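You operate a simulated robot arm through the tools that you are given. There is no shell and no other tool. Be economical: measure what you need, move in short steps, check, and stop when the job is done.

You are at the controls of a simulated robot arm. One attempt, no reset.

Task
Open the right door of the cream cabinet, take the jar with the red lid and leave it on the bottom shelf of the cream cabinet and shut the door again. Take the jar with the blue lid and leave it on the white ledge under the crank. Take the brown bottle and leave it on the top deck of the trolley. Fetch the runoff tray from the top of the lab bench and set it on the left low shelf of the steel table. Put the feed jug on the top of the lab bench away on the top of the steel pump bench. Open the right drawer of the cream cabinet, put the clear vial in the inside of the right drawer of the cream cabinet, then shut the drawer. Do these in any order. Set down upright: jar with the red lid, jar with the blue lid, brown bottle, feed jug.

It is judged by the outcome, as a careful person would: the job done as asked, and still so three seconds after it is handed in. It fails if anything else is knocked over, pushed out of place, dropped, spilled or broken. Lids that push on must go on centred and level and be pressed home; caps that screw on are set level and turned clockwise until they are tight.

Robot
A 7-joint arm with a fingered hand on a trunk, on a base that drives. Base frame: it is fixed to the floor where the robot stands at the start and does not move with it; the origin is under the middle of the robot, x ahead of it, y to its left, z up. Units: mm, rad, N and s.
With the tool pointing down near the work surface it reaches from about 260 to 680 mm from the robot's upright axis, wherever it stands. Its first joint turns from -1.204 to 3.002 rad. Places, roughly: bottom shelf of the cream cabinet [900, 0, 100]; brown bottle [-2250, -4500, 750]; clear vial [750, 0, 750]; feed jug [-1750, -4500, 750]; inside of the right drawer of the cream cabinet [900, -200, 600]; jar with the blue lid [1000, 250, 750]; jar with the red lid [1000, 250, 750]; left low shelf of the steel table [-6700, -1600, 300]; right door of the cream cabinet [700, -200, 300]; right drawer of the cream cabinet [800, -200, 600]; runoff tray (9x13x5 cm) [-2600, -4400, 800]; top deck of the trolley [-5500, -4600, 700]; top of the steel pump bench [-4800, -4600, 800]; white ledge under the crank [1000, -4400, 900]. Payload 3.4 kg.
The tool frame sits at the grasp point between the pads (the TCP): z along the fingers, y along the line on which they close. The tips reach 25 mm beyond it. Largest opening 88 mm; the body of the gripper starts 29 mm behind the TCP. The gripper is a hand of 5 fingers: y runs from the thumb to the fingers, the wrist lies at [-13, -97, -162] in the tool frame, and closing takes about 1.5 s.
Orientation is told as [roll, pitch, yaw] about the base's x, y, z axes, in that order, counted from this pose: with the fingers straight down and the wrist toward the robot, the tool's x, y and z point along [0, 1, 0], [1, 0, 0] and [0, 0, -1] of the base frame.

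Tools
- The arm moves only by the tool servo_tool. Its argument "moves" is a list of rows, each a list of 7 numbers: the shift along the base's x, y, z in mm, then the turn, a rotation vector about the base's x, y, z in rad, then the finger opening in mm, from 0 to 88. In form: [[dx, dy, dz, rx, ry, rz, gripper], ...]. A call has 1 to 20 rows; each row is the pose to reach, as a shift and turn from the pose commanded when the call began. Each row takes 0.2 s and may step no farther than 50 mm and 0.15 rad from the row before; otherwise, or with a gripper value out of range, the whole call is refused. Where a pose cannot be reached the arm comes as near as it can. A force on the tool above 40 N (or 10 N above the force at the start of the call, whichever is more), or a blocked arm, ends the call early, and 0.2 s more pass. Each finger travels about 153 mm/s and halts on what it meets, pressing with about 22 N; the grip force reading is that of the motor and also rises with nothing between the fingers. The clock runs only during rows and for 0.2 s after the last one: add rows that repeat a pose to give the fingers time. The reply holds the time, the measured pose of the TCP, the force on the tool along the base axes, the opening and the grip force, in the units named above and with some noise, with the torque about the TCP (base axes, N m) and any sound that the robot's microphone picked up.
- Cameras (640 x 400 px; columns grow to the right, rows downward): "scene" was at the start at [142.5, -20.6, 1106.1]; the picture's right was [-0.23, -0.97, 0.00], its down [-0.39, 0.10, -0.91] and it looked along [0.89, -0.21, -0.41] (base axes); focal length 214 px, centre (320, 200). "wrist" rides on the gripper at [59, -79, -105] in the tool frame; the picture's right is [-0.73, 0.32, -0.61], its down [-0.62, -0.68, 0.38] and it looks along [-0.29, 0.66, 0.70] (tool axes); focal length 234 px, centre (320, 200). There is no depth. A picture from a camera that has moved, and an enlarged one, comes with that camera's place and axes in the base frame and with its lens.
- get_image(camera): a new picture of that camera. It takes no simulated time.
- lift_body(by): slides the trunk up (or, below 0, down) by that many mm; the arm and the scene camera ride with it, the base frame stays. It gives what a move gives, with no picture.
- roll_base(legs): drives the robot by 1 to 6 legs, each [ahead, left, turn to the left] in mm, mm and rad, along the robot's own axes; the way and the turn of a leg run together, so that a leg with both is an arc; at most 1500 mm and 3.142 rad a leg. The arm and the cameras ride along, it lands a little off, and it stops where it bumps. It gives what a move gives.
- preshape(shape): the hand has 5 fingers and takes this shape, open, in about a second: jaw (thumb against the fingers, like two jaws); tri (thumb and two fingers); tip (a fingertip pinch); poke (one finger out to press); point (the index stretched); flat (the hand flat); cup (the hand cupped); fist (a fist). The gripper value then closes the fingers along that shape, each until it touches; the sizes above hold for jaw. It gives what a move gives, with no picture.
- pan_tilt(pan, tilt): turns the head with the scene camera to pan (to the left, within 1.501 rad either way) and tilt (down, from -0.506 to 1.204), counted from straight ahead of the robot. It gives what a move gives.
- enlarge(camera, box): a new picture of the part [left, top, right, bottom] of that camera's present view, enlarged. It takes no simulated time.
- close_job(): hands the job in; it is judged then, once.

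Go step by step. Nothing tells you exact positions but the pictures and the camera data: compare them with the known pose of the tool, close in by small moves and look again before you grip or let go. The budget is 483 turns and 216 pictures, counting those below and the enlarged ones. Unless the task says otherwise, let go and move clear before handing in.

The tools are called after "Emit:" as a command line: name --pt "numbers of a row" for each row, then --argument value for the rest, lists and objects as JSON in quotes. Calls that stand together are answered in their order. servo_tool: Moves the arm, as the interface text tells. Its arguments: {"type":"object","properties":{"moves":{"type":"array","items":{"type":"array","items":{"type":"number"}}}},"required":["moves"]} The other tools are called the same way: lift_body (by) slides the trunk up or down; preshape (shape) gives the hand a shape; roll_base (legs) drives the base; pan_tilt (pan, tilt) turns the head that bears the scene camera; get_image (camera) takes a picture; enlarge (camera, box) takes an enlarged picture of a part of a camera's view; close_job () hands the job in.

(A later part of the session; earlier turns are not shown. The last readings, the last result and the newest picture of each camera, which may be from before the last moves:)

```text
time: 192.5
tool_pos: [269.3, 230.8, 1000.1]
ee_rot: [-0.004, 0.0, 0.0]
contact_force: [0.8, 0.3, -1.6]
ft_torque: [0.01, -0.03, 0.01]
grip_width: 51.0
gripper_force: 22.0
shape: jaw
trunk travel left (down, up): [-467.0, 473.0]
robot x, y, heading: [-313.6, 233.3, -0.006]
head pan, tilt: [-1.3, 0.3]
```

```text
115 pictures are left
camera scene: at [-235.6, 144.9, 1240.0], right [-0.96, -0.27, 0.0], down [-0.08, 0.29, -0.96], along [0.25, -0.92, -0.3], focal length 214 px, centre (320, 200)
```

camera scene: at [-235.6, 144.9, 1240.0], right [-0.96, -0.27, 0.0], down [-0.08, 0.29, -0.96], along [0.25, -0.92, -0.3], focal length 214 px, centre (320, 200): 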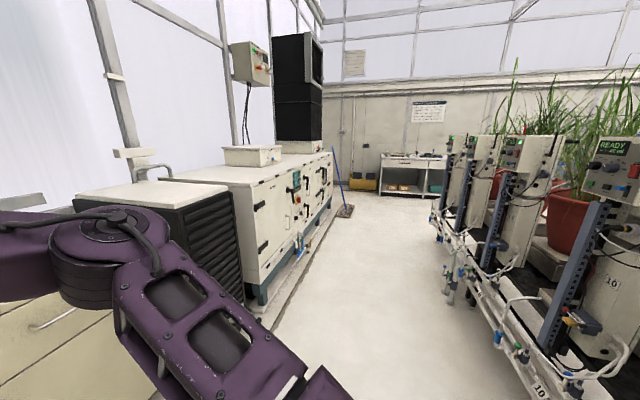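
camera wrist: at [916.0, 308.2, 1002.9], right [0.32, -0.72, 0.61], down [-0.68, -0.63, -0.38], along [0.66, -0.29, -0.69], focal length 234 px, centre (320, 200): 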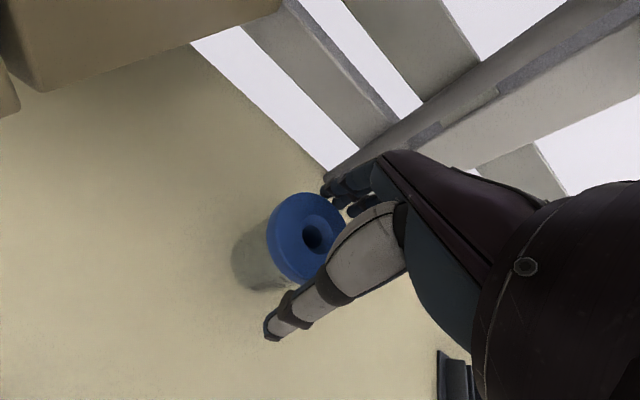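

The aisle runs along -y between the machines (x≳450) and the plant racks (x≲-800). I'll centre at x≈-170, turn to face -y and drive on.

Emit:
roll_base --legs '[[150, 0, 0], [0, 0, -1.57], [1400, 0, 0], [1300, 0, 0]]'

Emit:
pan_tilt --pan 0.5 --tilt 0.3

Emit:
get_image --camera "scene"

```text
time: 210.4
tool_pos: [-193.4, -3061.4, 1001.1]
ee_rot: [-0.004, 0.0, -1.591]
contact_force: [0.0, -0.5, -0.5]
ft_torque: [0.02, -0.03, -0.02]
grip_width: 50.7
gripper_force: 22.2
shape: jaw
trunk travel left (down, up): [-467.0, 473.0]
robot x, y, heading: [-176.5, -2481.6, -1.598]
head pan, tilt: [-1.3, 0.3]
```

```text
time: 212.2
tool_pos: [-194.4, -3060.1, 1000.6]
ee_rot: [-0.006, 0.0, -1.592]
contact_force: [-1.1, -1.0, -0.5]
ft_torque: [0.0, -0.01, -0.01]
grip_width: 50.7
gripper_force: 21.9
shape: jaw
trunk travel left (down, up): [-467.0, 473.0]
robot x, y, heading: [-175.6, -2478.0, -1.591]
head pan, tilt: [0.499, 0.3]
```

```text
114 pictures are left
camera scene: at [-134.0, -2611.1, 1240.0], right [-0.89, -0.46, 0.0], down [-0.14, 0.26, -0.96], along [0.44, -0.85, -0.3], focal length 214 px, centre (320, 200)
```

scene: 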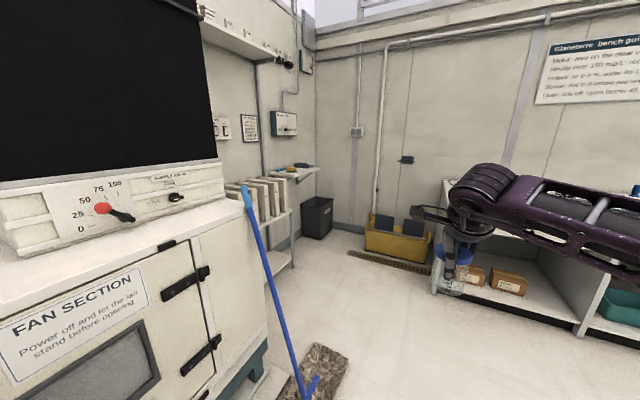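

Emit:
enlarge --camera "scene" --box '[200, 0, 440, 290]'

```text
1.38 times, centred on (320, 145) of scene
camera zoom: at [-134.0, -2611.1, 1240.0], right [-0.89, -0.46, 0.0], down [-0.14, 0.26, -0.96], along [0.44, -0.85, -0.3], focal length 296 px, centre (320, 276)
```

zoom: 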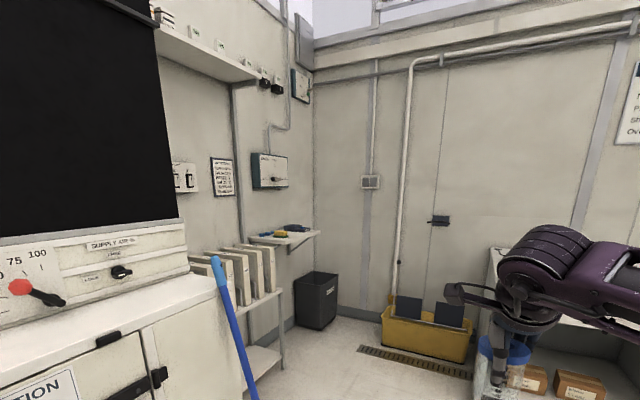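

The ledge with a crank box above it is near (950,-4250,900) on the left wall past the machine. I'll drive further down and turn to face it.

Emit:
roll_base --legs '[[1400, 0, 0], [0, 0, 1.59]]'

Emit:
pan_tilt --pan 0.0 --tilt 0.35

Emit:
get_image --camera "scene"

```text
time: 223.2
tool_pos: [381.2, -3884.8, 1000.0]
ee_rot: [-0.005, 0.001, 0.022]
contact_force: [0.3, 0.8, -0.8]
ft_torque: [0.0, 0.0, 0.0]
grip_width: 50.5
gripper_force: 21.9
shape: jaw
trunk travel left (down, up): [-467.0, 473.0]
robot x, y, heading: [-199.3, -3893.1, 0.021]
head pan, tilt: [0.499, 0.3]
```

```text
time: 224.1
tool_pos: [381.8, -3883.7, 1000.1]
ee_rot: [-0.006, 0.0, 0.022]
contact_force: [0.3, -0.2, -1.6]
ft_torque: [-0.01, 0.0, -0.04]
grip_width: 50.5
gripper_force: 22.1
shape: jaw
trunk travel left (down, up): [-467.0, 473.0]
robot x, y, heading: [-202.3, -3896.4, 0.021]
head pan, tilt: [0.0, 0.351]
```

```text
112 pictures are left
camera scene: at [-53.8, -3890.0, 1235.3], right [0.02, -1.0, 0.0], down [-0.34, -0.01, -0.94], along [0.94, 0.02, -0.34], focal length 214 px, centre (320, 200)
```

scene: 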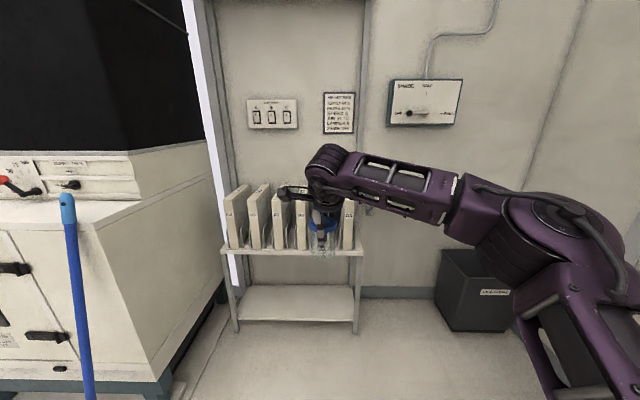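

Emit:
roll_base --legs '[[0, -330, -0.02]]'

Emit:
get_image --camera "scene"

Emit:
get_image --camera "wrist"

```text
time: 225.7
tool_pos: [408.8, -4038.4, 1001.5]
ee_rot: [-0.004, -0.002, 0.021]
contact_force: [0.5, 0.1, -0.9]
ft_torque: [0.02, 0.0, -0.01]
grip_width: 50.5
gripper_force: 22.6
shape: jaw
trunk travel left (down, up): [-467.0, 473.0]
robot x, y, heading: [-169.8, -4047.0, 0.025]
head pan, tilt: [0.0, 0.351]
stopped in leg 1: the robot was blocked; the commanded pose is now the measured one
```

```text
111 pictures are left
camera scene: at [-27.6, -4043.9, 1235.5], right [0.02, -1.0, 0.0], down [-0.34, -0.01, -0.94], along [0.94, 0.02, -0.34], focal length 214 px, centre (320, 200)
```

scene: 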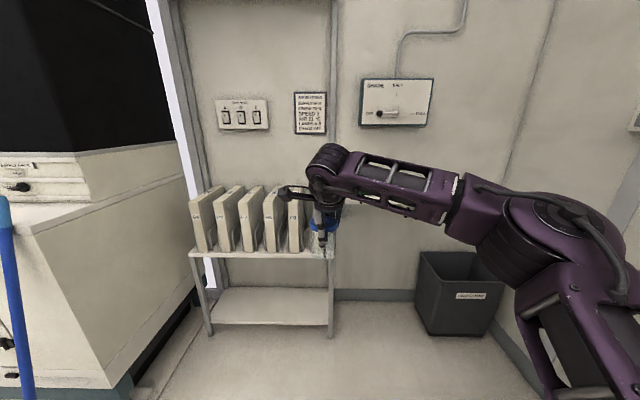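

```text
110 pictures are left
camera wrist: at [328.1, -3981.6, 1104.5], right [0.34, -0.72, 0.61], down [-0.67, -0.64, -0.38], along [0.66, -0.28, -0.69], focal length 234 px, centre (320, 200)
```

wrist: 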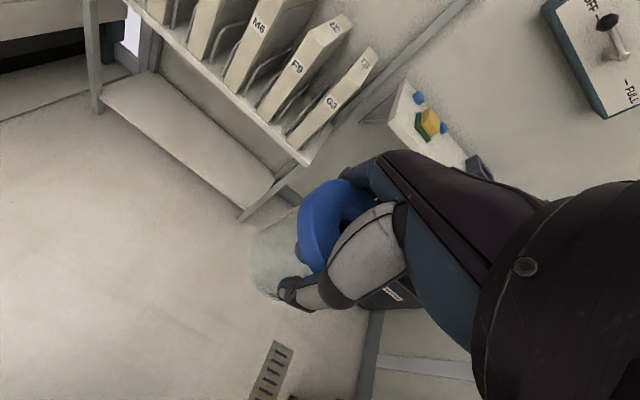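

The base touched the lab bench end on the right. I'll go forward 230 first, then right.

Emit:
roll_base --legs '[[230, 20, -0.02], [0, -290, 0]]'

Emit:
get_image --camera "scene"

Emit:
get_image --camera "wrist"

```text
time: 229.0
tool_pos: [634.9, -4313.6, 1001.3]
ee_rot: [-0.005, 0.0, 0.009]
contact_force: [0.8, -0.2, -0.5]
ft_torque: [0.01, 0.01, 0.0]
grip_width: 50.5
gripper_force: 21.9
shape: jaw
trunk travel left (down, up): [-467.0, 473.0]
robot x, y, heading: [52.4, -4314.7, 0.009]
head pan, tilt: [0.0, 0.351]
```

```text
109 pictures are left
camera scene: at [198.9, -4313.8, 1235.3], right [0.01, -1.0, 0.0], down [-0.34, 0.0, -0.94], along [0.94, 0.01, -0.34], focal length 214 px, centre (320, 200)
```

scene: 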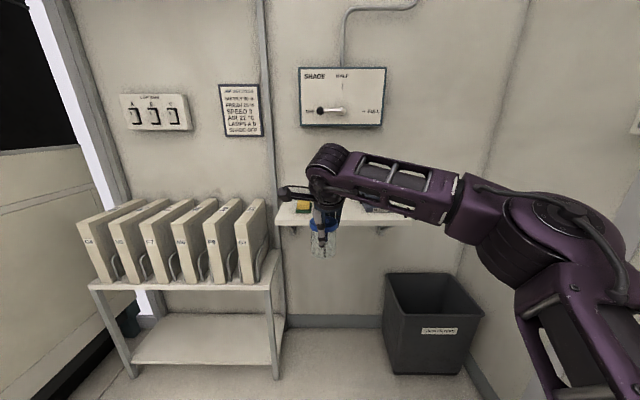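

```text
108 pictures are left
camera wrist: at [555.1, -4255.8, 1103.8], right [0.33, -0.72, 0.61], down [-0.68, -0.63, -0.38], along [0.66, -0.29, -0.69], focal length 234 px, centre (320, 200)
```

wrist: 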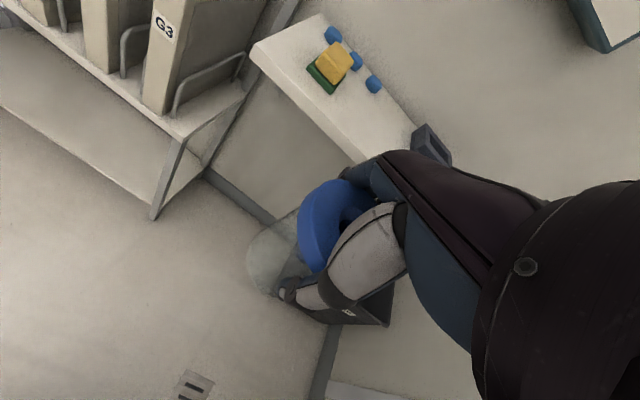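

The ledge spans x≈840–1100 at z≈923, with a sponge and small blue items left and a dark box right; a free spot lies near (920,-4390). Raise a bit, shift right, and close in.

Emit:
lift_body --by 70

Emit:
roll_base --legs '[[0, -75, 0], [130, 0, 0]]'

Emit:
get_image --camera "scene"

Emit:
get_image --camera "wrist"

```text
time: 230.1
tool_pos: [636.0, -4313.8, 1070.0]
ee_rot: [-0.003, -0.001, 0.01]
contact_force: [0.4, 0.6, -0.9]
ft_torque: [-0.01, 0.01, -0.01]
grip_width: 50.4
gripper_force: 22.0
shape: jaw
trunk travel left (down, up): [-537.0, 403.0]
robot x, y, heading: [55.4, -4314.1, 0.011]
head pan, tilt: [0.0, 0.351]
```

```text
time: 232.0
tool_pos: [770.7, -4388.0, 1069.6]
ee_rot: [-0.003, 0.002, 0.006]
contact_force: [1.0, 0.0, -1.0]
ft_torque: [0.01, 0.0, 0.04]
grip_width: 50.2
gripper_force: 22.0
shape: jaw
trunk travel left (down, up): [-537.0, 403.0]
robot x, y, heading: [185.0, -4386.6, 0.008]
head pan, tilt: [0.0, 0.351]
```

```text
107 pictures are left
camera scene: at [334.7, -4385.5, 1305.2], right [0.01, -1.0, 0.0], down [-0.34, 0.0, -0.94], along [0.94, 0.01, -0.34], focal length 214 px, centre (320, 200)
```

scene: 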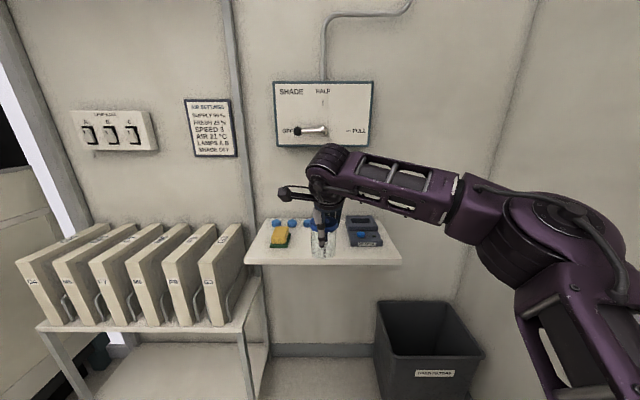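

```text
106 pictures are left
camera wrist: at [690.9, -4328.9, 1173.4], right [0.33, -0.72, 0.61], down [-0.68, -0.63, -0.38], along [0.66, -0.29, -0.69], focal length 234 px, centre (320, 200)
```

wrist: 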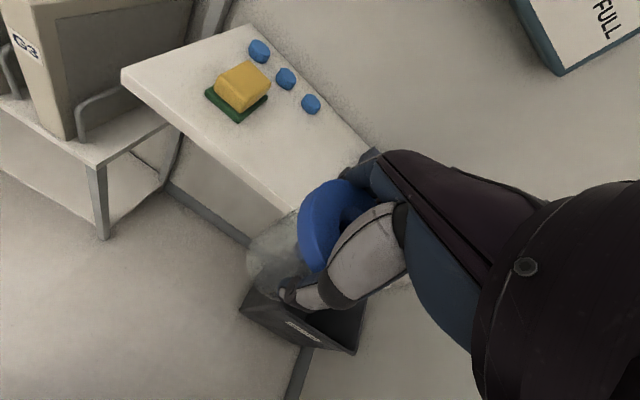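

Refined: ledge top ≈ z 890–900, x≈890–1220; free spot chosen (970,-4388) between sponge and dark block. Moving over it.

Emit:
roll_base --legs '[[145, 0, 0]]'

Emit:
servo_tool --pt "30 0 0 0 0 0 40" --pt "55 0 0 0 0 0 40" --pt "55 0 0 0 0 0 40"

Emit:
get_image --camera "scene"

Emit:
get_image --camera "wrist"

```text
time: 233.3
tool_pos: [915.2, -4384.9, 1070.8]
ee_rot: [-0.003, 0.0, 0.007]
contact_force: [-0.1, -0.1, -0.2]
ft_torque: [0.02, 0.03, 0.03]
grip_width: 50.5
gripper_force: 21.8
shape: jaw
trunk travel left (down, up): [-537.0, 403.0]
robot x, y, heading: [332.3, -4385.4, 0.012]
head pan, tilt: [0.0, 0.351]
```

```text
time: 234.2
tool_pos: [969.3, -4386.8, 1073.0]
ee_rot: [-0.003, -0.001, 0.009]
contact_force: [0.2, -0.3, -1.0]
ft_torque: [0.0, 0.02, 0.0]
grip_width: 50.5
gripper_force: 22.0
shape: jaw
trunk travel left (down, up): [-537.0, 403.0]
robot x, y, heading: [329.8, -4386.7, 0.013]
head pan, tilt: [0.0, 0.351]
```

```text
105 pictures are left
camera scene: at [477.5, -4384.0, 1305.3], right [0.01, -1.0, 0.0], down [-0.34, 0.0, -0.94], along [0.94, 0.01, -0.34], focal length 214 px, centre (320, 200)
```

scene: 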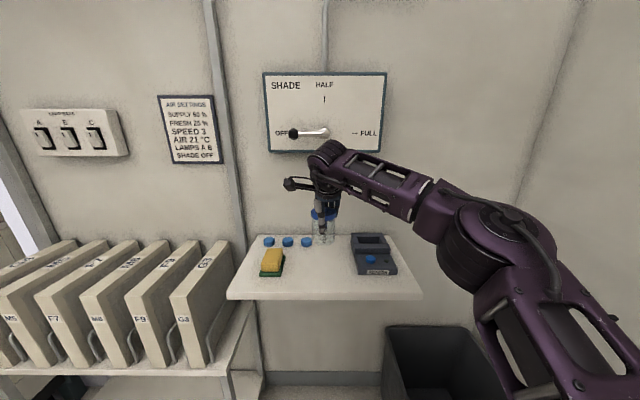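

```text
104 pictures are left
camera wrist: at [888.7, -4326.5, 1175.7], right [0.33, -0.72, 0.61], down [-0.68, -0.63, -0.38], along [0.66, -0.29, -0.69], focal length 234 px, centre (320, 200)
```

wrist: 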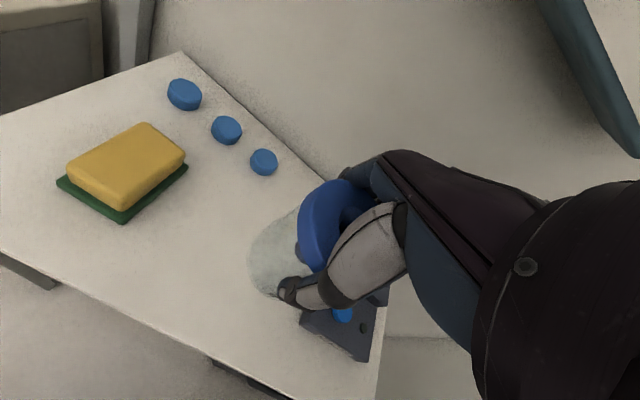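

Front edge is at x≈900, top z≈888. I'll move 25 mm further in and lower.

Emit:
servo_tool --pt "25 0 -20 0 0 0 40" --pt "27 0 -50 0 0 0 40" --pt "27 0 -80 0 0 0 40" --pt "27 0 -105 0 0 0 40"

Emit:
get_image --camera "wrist"

Emit:
enlarge --camera "scene" --box '[220, 170, 430, 310]'

```text
time: 235.2
tool_pos: [996.7, -4385.8, 965.8]
ee_rot: [-0.004, -0.001, 0.008]
contact_force: [0.2, 0.7, -1.1]
ft_torque: [0.03, 0.0, 0.0]
grip_width: 50.2
gripper_force: 22.4
shape: jaw
trunk travel left (down, up): [-537.0, 403.0]
robot x, y, heading: [329.1, -4389.1, 0.01]
head pan, tilt: [0.0, 0.351]
```

```text
103 pictures are left
camera wrist: at [916.3, -4328.0, 1069.3], right [0.33, -0.72, 0.61], down [-0.68, -0.63, -0.38], along [0.66, -0.29, -0.69], focal length 234 px, centre (320, 200)
```

wrist: 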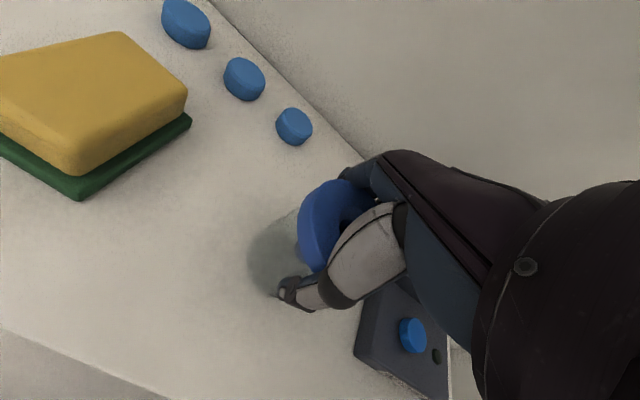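

```text
2.86 times, centred on (325, 240) of scene
camera zoom: at [478.2, -4384.1, 1305.3], right [0.01, -1.0, 0.0], down [-0.34, 0.0, -0.94], along [0.94, 0.01, -0.34], focal length 613 px, centre (306, 86)
```

zoom: 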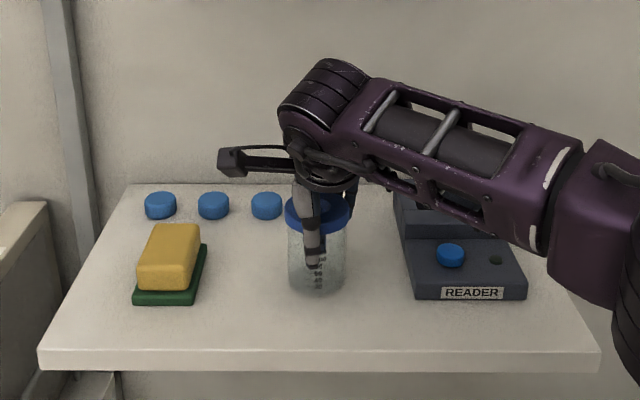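

Emit:
servo_tool --pt "0 0 -4 0 0 0 40" --pt "0 0 -8 0 0 0 40" --pt "0 0 -12 0 0 0 40"

Emit:
servo_tool --pt "0 0 -3 0 0 0 40" --pt "0 0 -6 0 0 0 40"

```text
time: 235.9
tool_pos: [993.8, -4385.3, 960.9]
ee_rot: [-0.001, -0.012, 0.007]
contact_force: [4.8, -0.3, 28.8]
ft_torque: [-0.04, -0.12, 0.01]
grip_width: 50.4
gripper_force: 21.7
shape: jaw
trunk travel left (down, up): [-537.0, 403.0]
robot x, y, heading: [332.2, -4386.5, 0.011]
head pan, tilt: [0.0, 0.351]
```

```text
time: 236.4
tool_pos: [995.9, -4385.9, 960.8]
ee_rot: [0.002, -0.021, 0.007]
contact_force: [0.1, -0.1, 18.9]
ft_torque: [-0.04, 0.1, 0.0]
grip_width: 49.0
gripper_force: 22.0
shape: jaw
trunk travel left (down, up): [-537.0, 403.0]
robot x, y, heading: [333.7, -4387.8, 0.014]
head pan, tilt: [0.0, 0.351]
stopped in row 2: the force on the tool passed its limit at 42 N (the readings are from after the stop); the commanded pose is now the measured one
```

On the ledge. Relieving the pressure, levelling and releasing.

Emit:
servo_tool --pt "0 0 2 0 0.02 0 40" --pt "0 0 2 0 0.02 0 40"

Emit:
enlarge --camera "scene" --box '[220, 170, 430, 310]'

```text
time: 237.0
tool_pos: [996.6, -4385.3, 959.7]
ee_rot: [0.0, 0.004, 0.008]
contact_force: [3.5, -0.1, 17.7]
ft_torque: [-0.08, -0.23, 0.01]
grip_width: 49.2
gripper_force: 21.8
shape: jaw
trunk travel left (down, up): [-537.0, 403.0]
robot x, y, heading: [331.1, -4387.2, 0.014]
head pan, tilt: [0.0, 0.351]
```

```text
2.86 times, centred on (325, 240) of scene
camera zoom: at [474.8, -4383.8, 1305.7], right [0.01, -1.0, 0.0], down [-0.34, 0.0, -0.94], along [0.94, 0.01, -0.34], focal length 613 px, centre (306, 86)
```

zoom: 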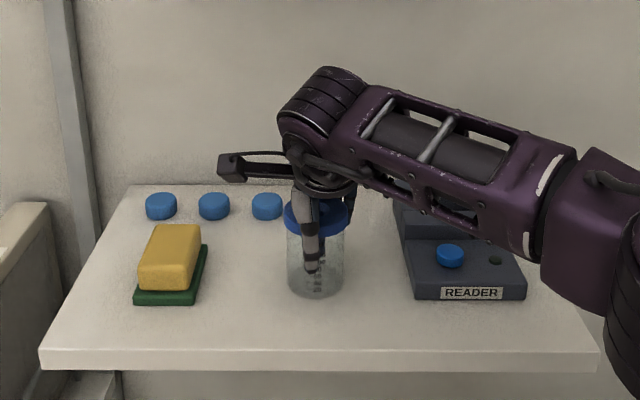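

Emit:
servo_tool --pt "0 0 2 0 0 0 50" --pt "0 0 2 0 0 0 65" --pt "0 0 2 0 0 0 80" --pt "0 0 2 0 0 0 88" --pt "0 0 2 0 0 0 88" --pt "0 0 20 0 0 0 88" --pt "0 0 50 0 0 0 88" --pt "0 0 90 0 0 0 88"

Emit:
enlarge --camera "scene" --box '[220, 170, 430, 310]'

```text
time: 238.8
tool_pos: [995.5, -4387.8, 1049.5]
ee_rot: [-0.002, 0.011, 0.007]
contact_force: [0.3, 0.5, -0.8]
ft_torque: [0.05, 0.0, 0.03]
grip_width: 88.0
gripper_force: 0.1
shape: jaw
trunk travel left (down, up): [-537.0, 403.0]
robot x, y, heading: [331.8, -4384.9, 0.015]
head pan, tilt: [0.0, 0.351]
```

```text
2.86 times, centred on (325, 240) of scene
camera zoom: at [477.0, -4383.3, 1305.4], right [0.01, -1.0, 0.0], down [-0.34, 0.0, -0.94], along [0.94, 0.01, -0.34], focal length 613 px, centre (306, 86)
```

zoom: 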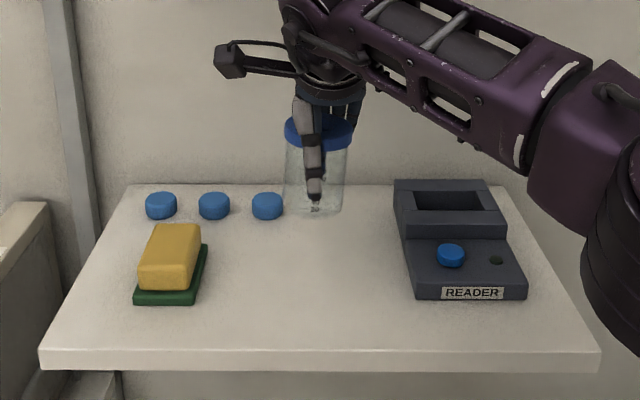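

Emit:
get_image --camera "wrist"

```text
99 pictures are left
camera wrist: at [917.2, -4328.7, 1152.6], right [0.33, -0.72, 0.61], down [-0.68, -0.63, -0.38], along [0.65, -0.29, -0.7], focal length 234 px, centre (320, 200)
```

wrist: 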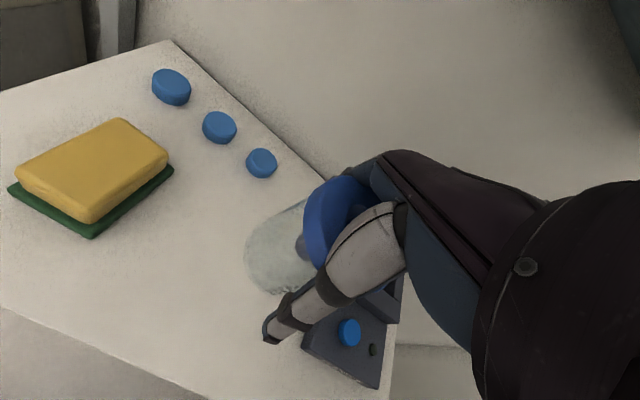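

The jar is still wedged in the hand (its lid got pushed up into the palm). I'll set it back down onto the ledge gently, then try to free it.

Emit:
servo_tool --pt "0 0 -30 0 0 0 88" --pt "0 0 -60 0 0 0 88" --pt "0 0 -78 0 0 0 88" --pt "0 0 -84 0 0 0 88"

Emit:
enlarge --camera "scene" --box '[260, 170, 400, 290]'

Emit:
enlarge --camera "wrist" --box '[220, 120, 460, 350]'

```text
time: 239.8
tool_pos: [998.7, -4385.6, 965.2]
ee_rot: [-0.001, 0.01, 0.008]
contact_force: [-0.2, 0.0, -0.4]
ft_torque: [0.0, -0.03, -0.01]
grip_width: 87.8
gripper_force: 0.1
shape: jaw
trunk travel left (down, up): [-537.0, 403.0]
robot x, y, heading: [330.5, -4383.5, 0.009]
head pan, tilt: [0.0, 0.351]
```

```text
3.33 times, centred on (330, 230) of scene
camera zoom: at [478.0, -4383.9, 1305.3], right [0.01, -1.0, 0.0], down [-0.34, 0.0, -0.94], along [0.94, 0.01, -0.34], focal length 715 px, centre (287, 100)
```

zoom: 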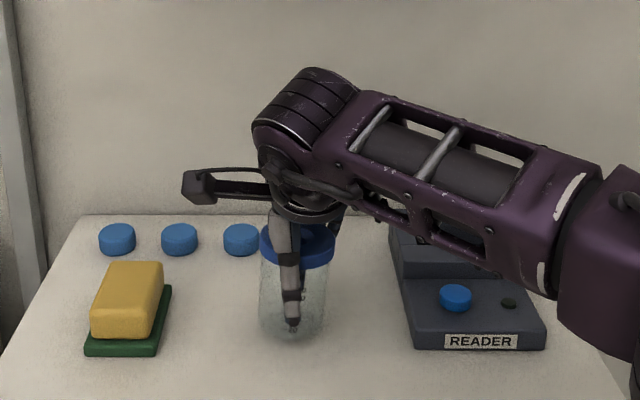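

```text
1.74 times, centred on (340, 235) of wrist
camera zoom: at [919.8, -4326.2, 1068.8], right [0.33, -0.72, 0.61], down [-0.68, -0.63, -0.38], along [0.65, -0.29, -0.7], focal length 407 px, centre (285, 139)
```

zoom: 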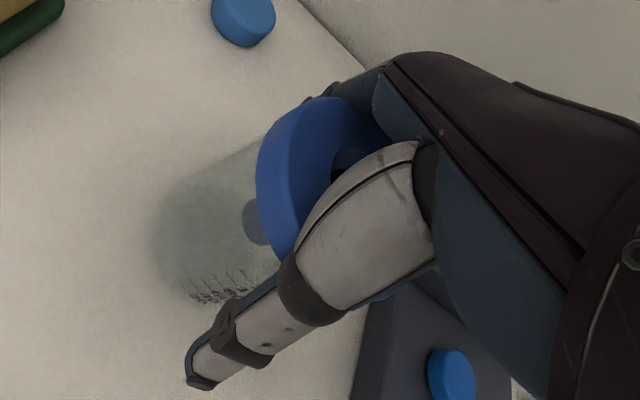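

Emit:
servo_tool --pt "0 0 -2 0 0 0 88" --pt "0 0 -4 0 0 0 88"

```text
time: 240.4
tool_pos: [999.8, -4384.6, 961.4]
ee_rot: [-0.001, 0.008, 0.007]
contact_force: [-0.2, -0.5, -1.6]
ft_torque: [-0.01, 0.03, -0.05]
grip_width: 87.9
gripper_force: 0.0
shape: jaw
trunk travel left (down, up): [-537.0, 403.0]
robot x, y, heading: [335.8, -4385.2, 0.013]
head pan, tilt: [0.0, 0.351]
```

Emit:
servo_tool --pt "0 0 -2 0 0 0 88" --pt "0 0 -3 0 0 0 88"

```text
time: 241.0
tool_pos: [997.7, -4384.2, 959.2]
ee_rot: [-0.002, 0.007, 0.008]
contact_force: [0.6, 1.1, 2.7]
ft_torque: [0.0, 0.04, 0.0]
grip_width: 87.7
gripper_force: 0.0
shape: jaw
trunk travel left (down, up): [-537.0, 403.0]
robot x, y, heading: [331.2, -4386.3, 0.009]
head pan, tilt: [0.0, 0.351]
```

Emit:
preshape --shape "flat"

Emit:
enlarge --camera "scene" --box '[260, 170, 400, 290]'

Emit:
enlarge --camera "wrist" --box '[220, 120, 460, 350]'

```text
time: 241.9
tool_pos: [998.3, -4384.4, 958.3]
ee_rot: [-0.002, 0.009, 0.007]
contact_force: [0.4, 0.5, 0.3]
ft_torque: [-0.02, -0.03, 0.01]
grip_width: 0.2
gripper_force: 0.2
shape: flat
trunk travel left (down, up): [-537.0, 403.0]
robot x, y, heading: [329.1, -4383.8, 0.016]
head pan, tilt: [0.0, 0.351]
```

```text
3.33 times, centred on (330, 230) of scene
camera zoom: at [477.6, -4383.6, 1305.3], right [0.01, -1.0, 0.0], down [-0.34, 0.0, -0.94], along [0.94, 0.01, -0.34], focal length 715 px, centre (287, 100)
```

zoom: 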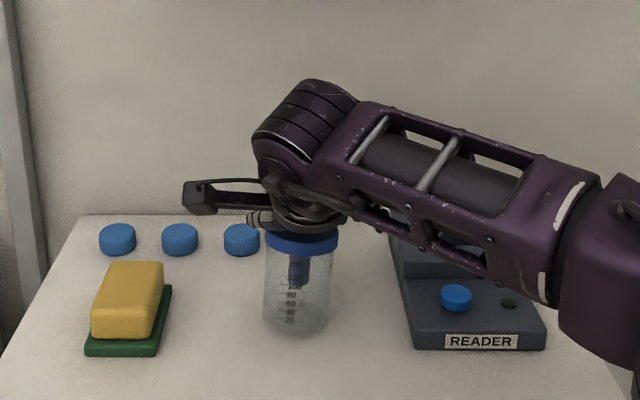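

```text
1.74 times, centred on (340, 235) of wrist
camera zoom: at [919.0, -4325.9, 1061.2], right [0.33, -0.72, 0.61], down [-0.68, -0.63, -0.38], along [0.65, -0.29, -0.7], focal length 407 px, centre (285, 139)
```

zoom: 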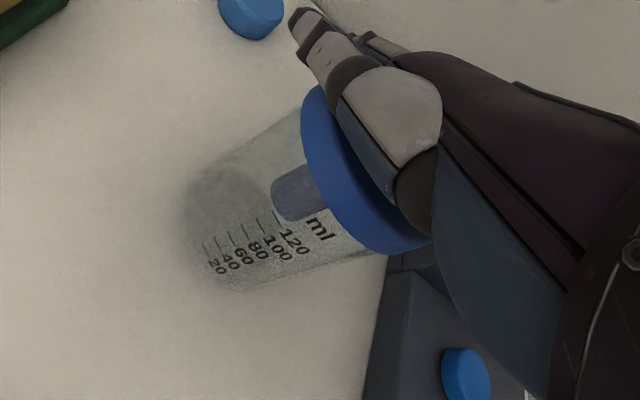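

The thumb moved aside and the jar stands free. Rise slowly and check.

Emit:
servo_tool --pt "0 0 6 0 0 0 0" --pt "0 0 12 0 0 0 0" --pt "0 0 20 0 0 0 0"

Emit:
enlarge --camera "scene" --box '[260, 170, 400, 290]'

```text
time: 242.7
tool_pos: [998.7, -4384.2, 976.6]
ee_rot: [0.001, 0.008, 0.005]
contact_force: [0.5, 0.3, -0.5]
ft_torque: [-0.03, 0.0, 0.01]
grip_width: 0.0
gripper_force: 0.0
shape: flat
trunk travel left (down, up): [-537.0, 403.0]
robot x, y, heading: [330.3, -4386.0, 0.008]
head pan, tilt: [0.0, 0.351]
```

```text
3.33 times, centred on (330, 230) of scene
camera zoom: at [477.7, -4383.8, 1305.3], right [0.01, -1.0, 0.0], down [-0.34, 0.0, -0.94], along [0.94, 0.01, -0.34], focal length 715 px, centre (287, 100)
```

zoom: 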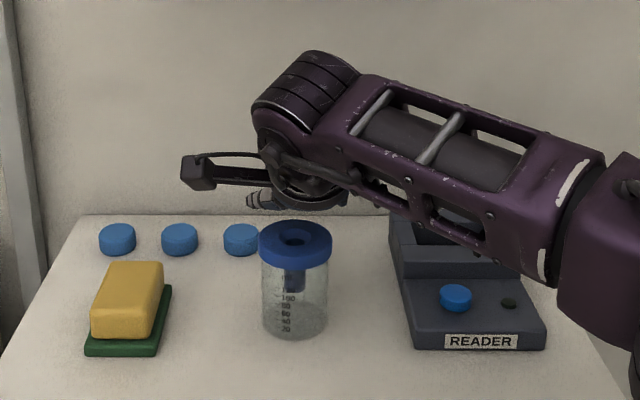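

The blue jar stands upright and free on the ledge. I'll rise, retreat, restore the jaw, and head toward the lab bench.

Emit:
servo_tool --pt "0 0 40 0 0 0 0" --pt "0 0 80 0 0 0 0" --pt "0 0 110 0 0 0 0"

Emit:
roll_base --legs '[[-290, 0, 0], [0, 450, 0]]'

Emit:
preshape --shape "jaw"

Emit:
enlarge --camera "scene" --box '[320, 100, 640, 300]'

```text
time: 243.5
tool_pos: [995.4, -4385.2, 1085.6]
ee_rot: [-0.002, 0.008, 0.007]
contact_force: [0.0, 0.5, -0.3]
ft_torque: [-0.05, -0.04, 0.0]
grip_width: 0.0
gripper_force: 0.1
shape: flat
trunk travel left (down, up): [-537.0, 403.0]
robot x, y, heading: [332.6, -4382.5, 0.008]
head pan, tilt: [0.0, 0.351]
```

```text
time: 247.8
tool_pos: [697.1, -3930.3, 1085.8]
ee_rot: [-0.002, 0.008, 0.017]
contact_force: [0.1, -1.0, -0.2]
ft_torque: [-0.01, -0.02, 0.02]
grip_width: 0.0
gripper_force: 0.1
shape: flat
trunk travel left (down, up): [-537.0, 403.0]
robot x, y, heading: [32.2, -3936.4, 0.022]
head pan, tilt: [0.0, 0.351]
```

```text
time: 248.7
tool_pos: [697.8, -3930.5, 1084.1]
ee_rot: [-0.001, 0.009, 0.017]
contact_force: [-0.3, 0.6, 0.4]
ft_torque: [0.0, -0.01, 0.01]
grip_width: 87.5
gripper_force: 0.1
shape: jaw
trunk travel left (down, up): [-537.0, 403.0]
robot x, y, heading: [30.0, -3936.1, 0.018]
head pan, tilt: [0.0, 0.351]
```

```text
2.00 times, centred on (480, 200) of scene
camera zoom: at [178.8, -3934.8, 1305.3], right [0.02, -1.0, 0.0], down [-0.34, -0.01, -0.94], along [0.94, 0.02, -0.34], focal length 429 px, centre (0, 200)
```

zoom: 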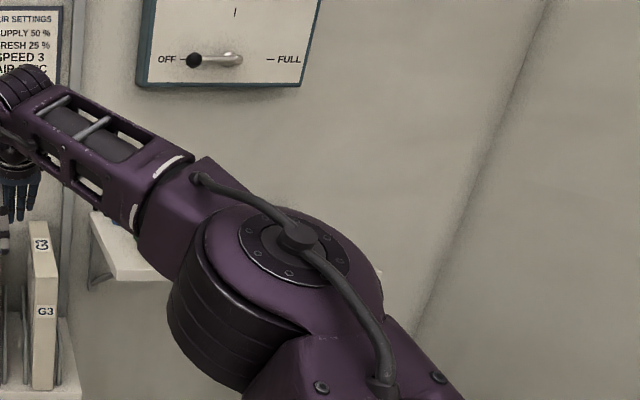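

Emit:
servo_tool --pt "-40 0 0 0 0 0 88" --pt "-80 0 0 0 -0.008 0 88"

Emit:
roll_base --legs '[[-400, 130, 0], [0, 0, -1.59]]'

Emit:
pan_tilt --pan -0.7 --tilt 0.35

Emit:
get_image --camera "scene"

```text
time: 249.3
tool_pos: [616.3, -3928.6, 1089.8]
ee_rot: [0.0, 0.0, 0.018]
contact_force: [0.6, -0.8, 0.4]
ft_torque: [0.0, 0.01, -0.02]
grip_width: 88.1
gripper_force: 0.1
shape: jaw
trunk travel left (down, up): [-537.0, 403.0]
robot x, y, heading: [30.8, -3936.7, 0.019]
head pan, tilt: [0.0, 0.351]
```

```text
time: 255.8
tool_pos: [-369.8, -4399.3, 1088.3]
ee_rot: [0.0, 0.001, -1.581]
contact_force: [0.8, 0.2, 0.8]
ft_torque: [0.01, -0.01, 0.03]
grip_width: 88.1
gripper_force: 0.0
shape: jaw
trunk travel left (down, up): [-537.0, 403.0]
robot x, y, heading: [-362.5, -3815.4, -1.586]
head pan, tilt: [0.0, 0.351]
```

```text
time: 256.8
tool_pos: [-370.0, -4399.9, 1088.1]
ee_rot: [-0.001, -0.001, -1.581]
contact_force: [0.5, 0.5, -0.1]
ft_torque: [0.02, -0.04, 0.0]
grip_width: 87.9
gripper_force: 0.1
shape: jaw
trunk travel left (down, up): [-537.0, 403.0]
robot x, y, heading: [-362.0, -3814.2, -1.583]
head pan, tilt: [-0.7, 0.351]
```

```text
92 pictures are left
camera scene: at [-421.4, -3934.8, 1305.3], right [-0.76, 0.65, 0.0], down [0.22, 0.26, -0.94], along [-0.61, -0.71, -0.34], focal length 214 px, centre (320, 200)
```

scene: 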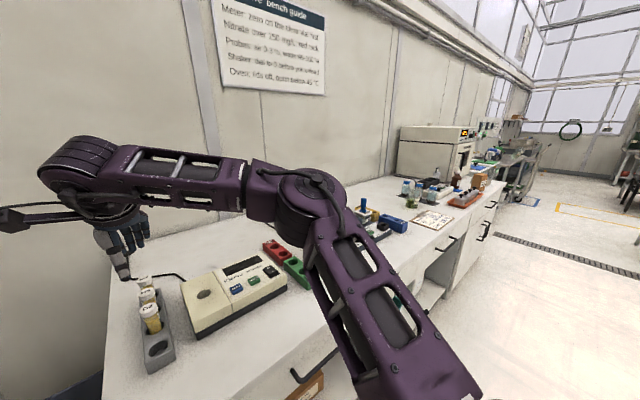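

The bench runs along -x with items and an oven farther on. I'll back off a little and slide sideways along the bench for a view.

Emit:
roll_base --legs '[[-330, 0, 0.015], [0, -1100, 0]]'

Emit:
pan_tilt --pan -0.5 --tilt 0.35

Emit:
get_image --camera "scene"

```text
time: 264.2
tool_pos: [-1461.2, -4081.7, 1087.9]
ee_rot: [-0.002, 0.0, -1.572]
contact_force: [0.6, 0.3, -0.2]
ft_torque: [-0.02, 0.03, 0.03]
grip_width: 87.8
gripper_force: 0.0
shape: jaw
trunk travel left (down, up): [-537.0, 403.0]
robot x, y, heading: [-1460.9, -3496.2, -1.562]
head pan, tilt: [-0.7, 0.351]
```

```text
time: 264.9
tool_pos: [-1461.0, -4082.1, 1088.4]
ee_rot: [-0.002, -0.001, -1.571]
contact_force: [0.1, 0.0, -0.9]
ft_torque: [-0.02, -0.03, 0.01]
grip_width: 87.9
gripper_force: 0.0
shape: jaw
trunk travel left (down, up): [-537.0, 403.0]
robot x, y, heading: [-1460.9, -3494.8, -1.567]
head pan, tilt: [-0.499, 0.351]
```

```text
91 pictures are left
camera scene: at [-1502.5, -3627.4, 1305.3], right [-0.88, 0.48, 0.0], down [0.16, 0.3, -0.94], along [-0.45, -0.83, -0.34], focal length 214 px, centre (320, 200)
```

scene: 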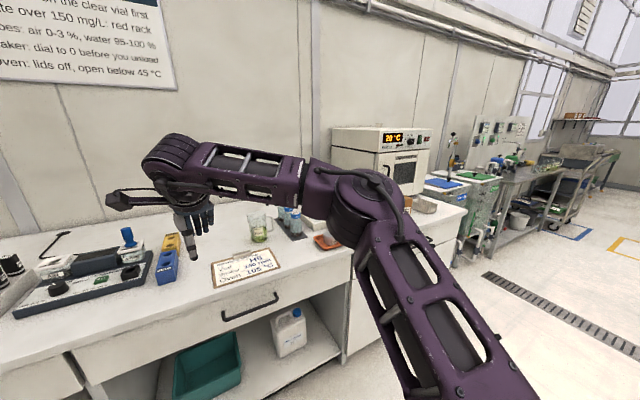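

Emit:
enlarge --camera "scene" --box '[190, 120, 480, 300]'

Emit:
get_image --camera "wrist"

```text
2.21 times, centred on (335, 210) of scene
camera zoom: at [-1502.5, -3627.4, 1305.3], right [-0.88, 0.48, 0.0], down [0.16, 0.3, -0.94], along [-0.45, -0.83, -0.34], focal length 473 px, centre (287, 178)
```

zoom: 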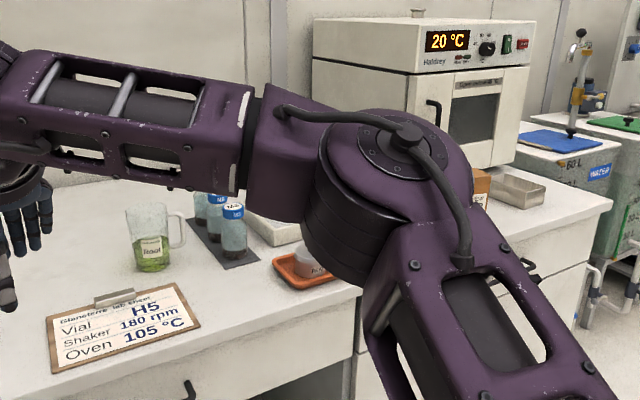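

```text
89 pictures are left
camera wrist: at [-1402.8, -4002.9, 1191.0], right [-0.73, -0.32, 0.61], down [-0.62, 0.68, -0.38], along [-0.29, -0.66, -0.7], focal length 234 px, centre (320, 200)
```

wrist: 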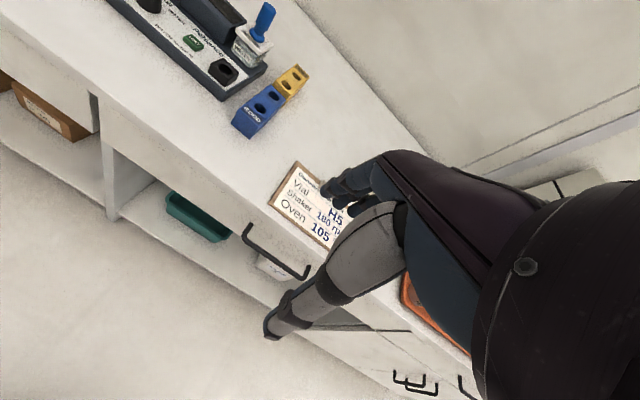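

The feed jug is the mug with green liquid near (-1690,-4580). I'll shift 350 further along to see jug, bottle and tray better.

Emit:
roll_base --legs '[[0, -600, 0]]'

Emit:
pan_tilt --pan 0.1 --tilt 0.35

Emit:
get_image --camera "scene"

```text
time: 268.3
tool_pos: [-2068.5, -4079.6, 1088.2]
ee_rot: [0.0, -0.001, -1.584]
contact_force: [0.5, -0.5, 0.3]
ft_torque: [-0.02, -0.01, 0.01]
grip_width: 88.1
gripper_force: 0.1
shape: jaw
trunk travel left (down, up): [-537.0, 403.0]
robot x, y, heading: [-2062.3, -3493.4, -1.582]
head pan, tilt: [-0.499, 0.351]
```

```text
time: 269.3
tool_pos: [-2066.8, -4080.2, 1088.4]
ee_rot: [-0.002, 0.0, -1.583]
contact_force: [-0.7, 0.3, 0.0]
ft_torque: [-0.03, -0.02, 0.04]
grip_width: 87.9
gripper_force: 0.0
shape: jaw
trunk travel left (down, up): [-537.0, 403.0]
robot x, y, heading: [-2059.1, -3491.5, -1.582]
head pan, tilt: [0.099, 0.351]
```

```text
88 pictures are left
camera scene: at [-2050.2, -3636.4, 1305.3], right [-1.0, -0.09, 0.0], down [-0.03, 0.34, -0.94], along [0.08, -0.94, -0.34], focal length 214 px, centre (320, 200)
```

scene: 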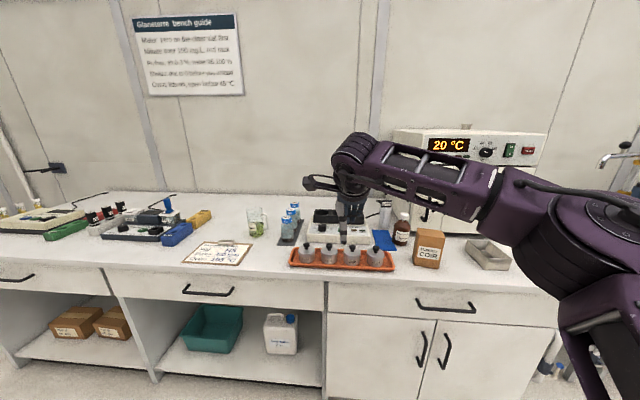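

Emit:
enlarge --camera "scene" --box '[230, 180, 410, 292]'

Emit:
enlarge --camera "scene" --box '[360, 180, 540, 292]'

```text
3.56 times, centred on (320, 236) of scene
camera zoom: at [-2050.2, -3636.4, 1305.3], right [-1.0, -0.09, 0.0], down [-0.03, 0.34, -0.94], along [0.08, -0.94, -0.34], focal length 763 px, centre (320, 72)
```

zoom: 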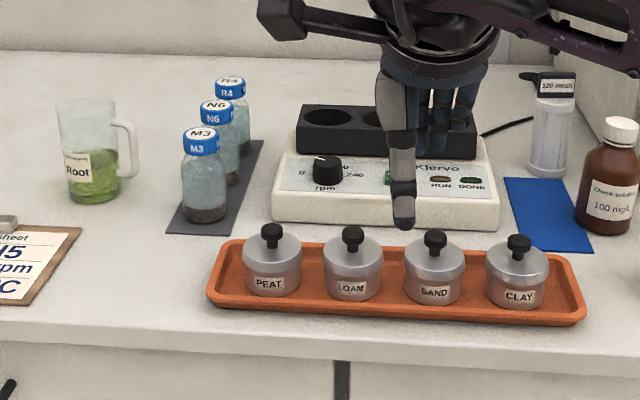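

```text
3.56 times, centred on (450, 236) of scene
camera zoom: at [-2050.2, -3636.4, 1305.3], right [-1.0, -0.09, 0.0], down [-0.03, 0.34, -0.94], along [0.08, -0.94, -0.34], focal length 763 px, centre (-142, 72)
```

zoom: 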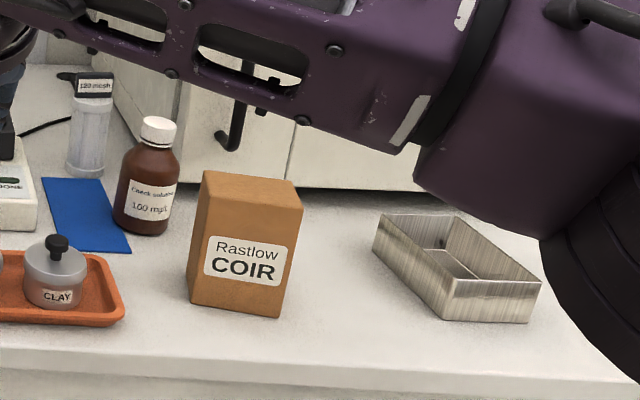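

Bench top is z≈812. Jug ≈(-1673,-4505), bottle ≈(-2328,-4469), steel runoff tray ≈ x -2572…-2659, y -4315…-4448. I'll go to the jug first.

Emit:
roll_base --legs '[[0, 385, 0.012], [300, 0, 0]]'

Emit:
get_image --camera "wrist"

Emit:
get_image --camera "scene"

```text
time: 273.4
tool_pos: [-1663.9, -4386.3, 1086.9]
ee_rot: [-0.001, 0.003, -1.563]
contact_force: [0.3, -0.4, -0.9]
ft_torque: [0.04, -0.01, -0.01]
grip_width: 88.0
gripper_force: 0.0
shape: jaw
trunk travel left (down, up): [-537.0, 403.0]
robot x, y, heading: [-1666.6, -3798.6, -1.556]
head pan, tilt: [0.099, 0.351]
```

```text
85 pictures are left
camera wrist: at [-1605.8, -4307.4, 1190.8], right [-0.72, -0.33, 0.61], down [-0.63, 0.68, -0.38], along [-0.29, -0.66, -0.7], focal length 234 px, centre (320, 200)
```

wrist: 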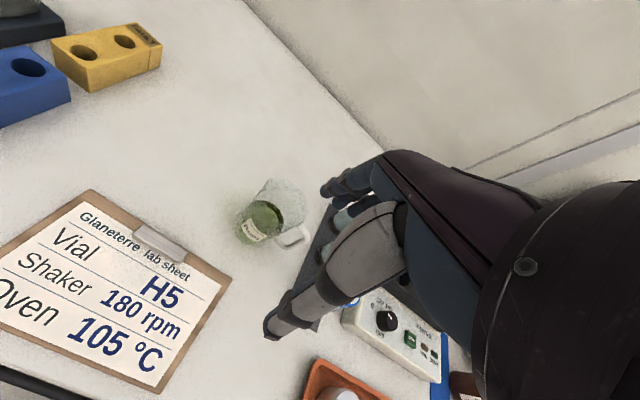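

```text
84 pictures are left
camera scene: at [-1654.3, -3943.1, 1305.2], right [-0.99, -0.11, 0.0], down [-0.04, 0.34, -0.94], along [0.1, -0.93, -0.34], focal length 214 px, centre (320, 200)
```

scene: 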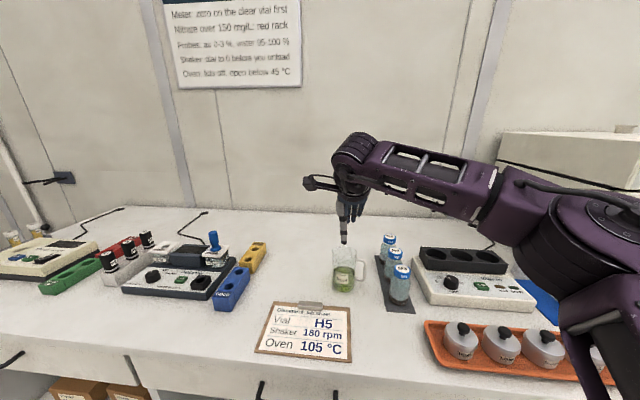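

Jug centre ≈(-1669,-4500), rim z≈937, about 70 mm wide. Drive 60 forward and hover above it.

Emit:
roll_base --legs '[[60, 0, 0]]'

Emit:
servo_tool --pt "-3 -25 -30 0 0 0 88" --pt "-5 -54 -60 0 0 0 88" --pt "-5 -54 -95 0 0 0 88" --pt "-5 -54 -110 0 0 0 88"

Emit:
get_image --camera "wrist"

Emit:
enlarge --camera "scene" --box '[270, 160, 430, 310]'

```text
time: 274.4
tool_pos: [-1663.1, -4445.1, 1086.8]
ee_rot: [-0.003, 0.004, -1.564]
contact_force: [0.6, 0.1, 1.2]
ft_torque: [0.01, 0.01, -0.02]
grip_width: 87.7
gripper_force: 0.1
shape: jaw
trunk travel left (down, up): [-537.0, 403.0]
robot x, y, heading: [-1667.2, -3856.4, -1.561]
head pan, tilt: [0.099, 0.351]
```

```text
time: 275.4
tool_pos: [-1665.3, -4497.4, 978.4]
ee_rot: [-0.001, 0.0, -1.564]
contact_force: [0.6, -0.6, 0.4]
ft_torque: [-0.02, 0.01, 0.01]
grip_width: 87.8
gripper_force: 0.1
shape: jaw
trunk travel left (down, up): [-537.0, 403.0]
robot x, y, heading: [-1666.4, -3856.7, -1.558]
head pan, tilt: [0.099, 0.351]
```

```text
83 pictures are left
camera wrist: at [-1608.3, -4418.4, 1082.3], right [-0.72, -0.33, 0.61], down [-0.63, 0.68, -0.38], along [-0.29, -0.66, -0.7], focal length 234 px, centre (320, 200)
```

wrist: 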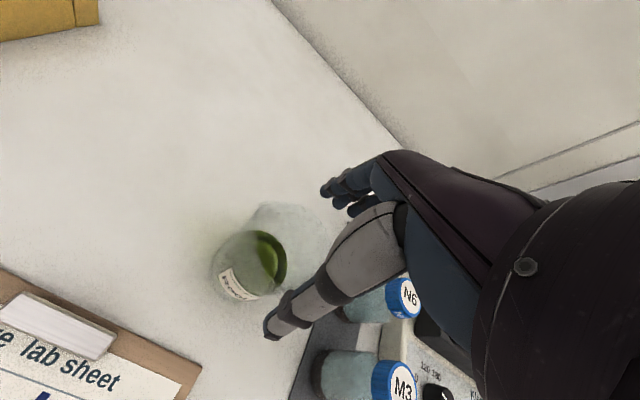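

```text
2.67 times, centred on (350, 235) of scene
camera zoom: at [-1653.4, -4001.0, 1305.3], right [-0.99, -0.11, 0.0], down [-0.04, 0.34, -0.94], along [0.1, -0.93, -0.34], focal length 572 px, centre (240, 107)
```

zoom: 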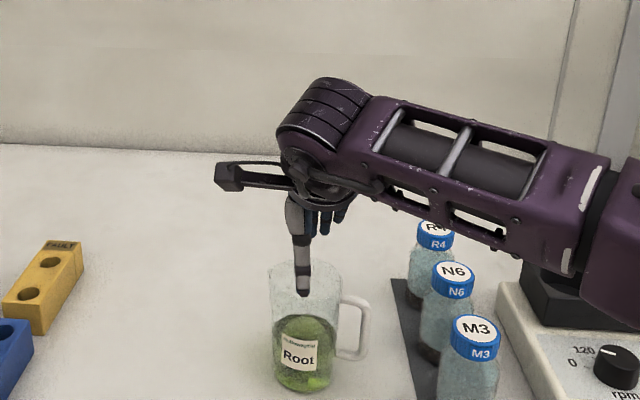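

Aligned within a few mm. Descend so the rim is just above the TCP and close gently.

Emit:
servo_tool --pt "-2 -3 -12 0 0 0 88" --pt "-2 -3 -24 0 0 0 88" --pt "-2 -3 -36 0 0 0 88" --pt "-2 -3 -48 0 0 0 88"

Emit:
enlarge --camera "scene" --box '[290, 190, 390, 280]'

Emit:
enlarge --camera "wrist" --box '[180, 120, 420, 350]'

```text
time: 276.4
tool_pos: [-1669.9, -4501.6, 930.6]
ee_rot: [-0.002, 0.0, -1.564]
contact_force: [-0.6, -0.2, 0.3]
ft_torque: [-0.04, -0.01, 0.0]
grip_width: 88.0
gripper_force: 0.2
shape: jaw
trunk travel left (down, up): [-537.0, 403.0]
robot x, y, heading: [-1669.2, -3860.8, -1.563]
head pan, tilt: [0.099, 0.351]
```

```text
4.44 times, centred on (340, 235) of scene
camera zoom: at [-1653.7, -4001.0, 1305.3], right [-0.99, -0.11, 0.0], down [-0.04, 0.34, -0.94], along [0.1, -0.93, -0.34], focal length 953 px, centre (231, 44)
```

zoom: 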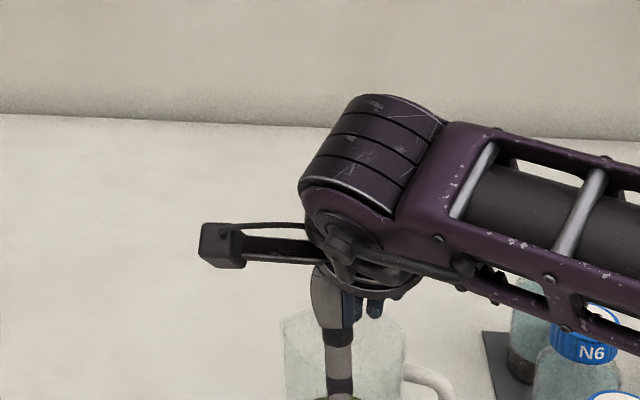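

```text
1.74 times, centred on (300, 235) of wrist
camera zoom: at [-1612.5, -4422.7, 1033.1], right [-0.72, -0.33, 0.61], down [-0.63, 0.68, -0.38], along [-0.29, -0.66, -0.7], focal length 407 px, centre (355, 139)
```

zoom: 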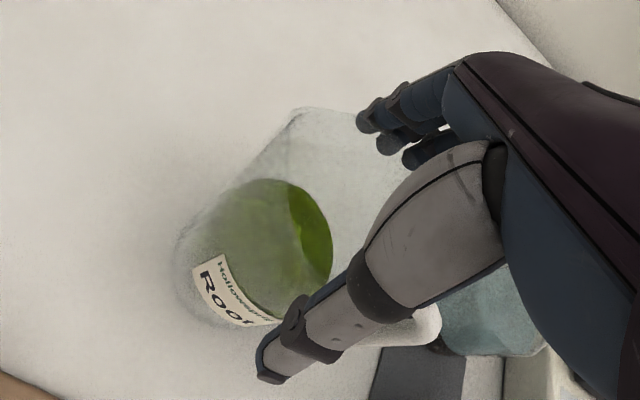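

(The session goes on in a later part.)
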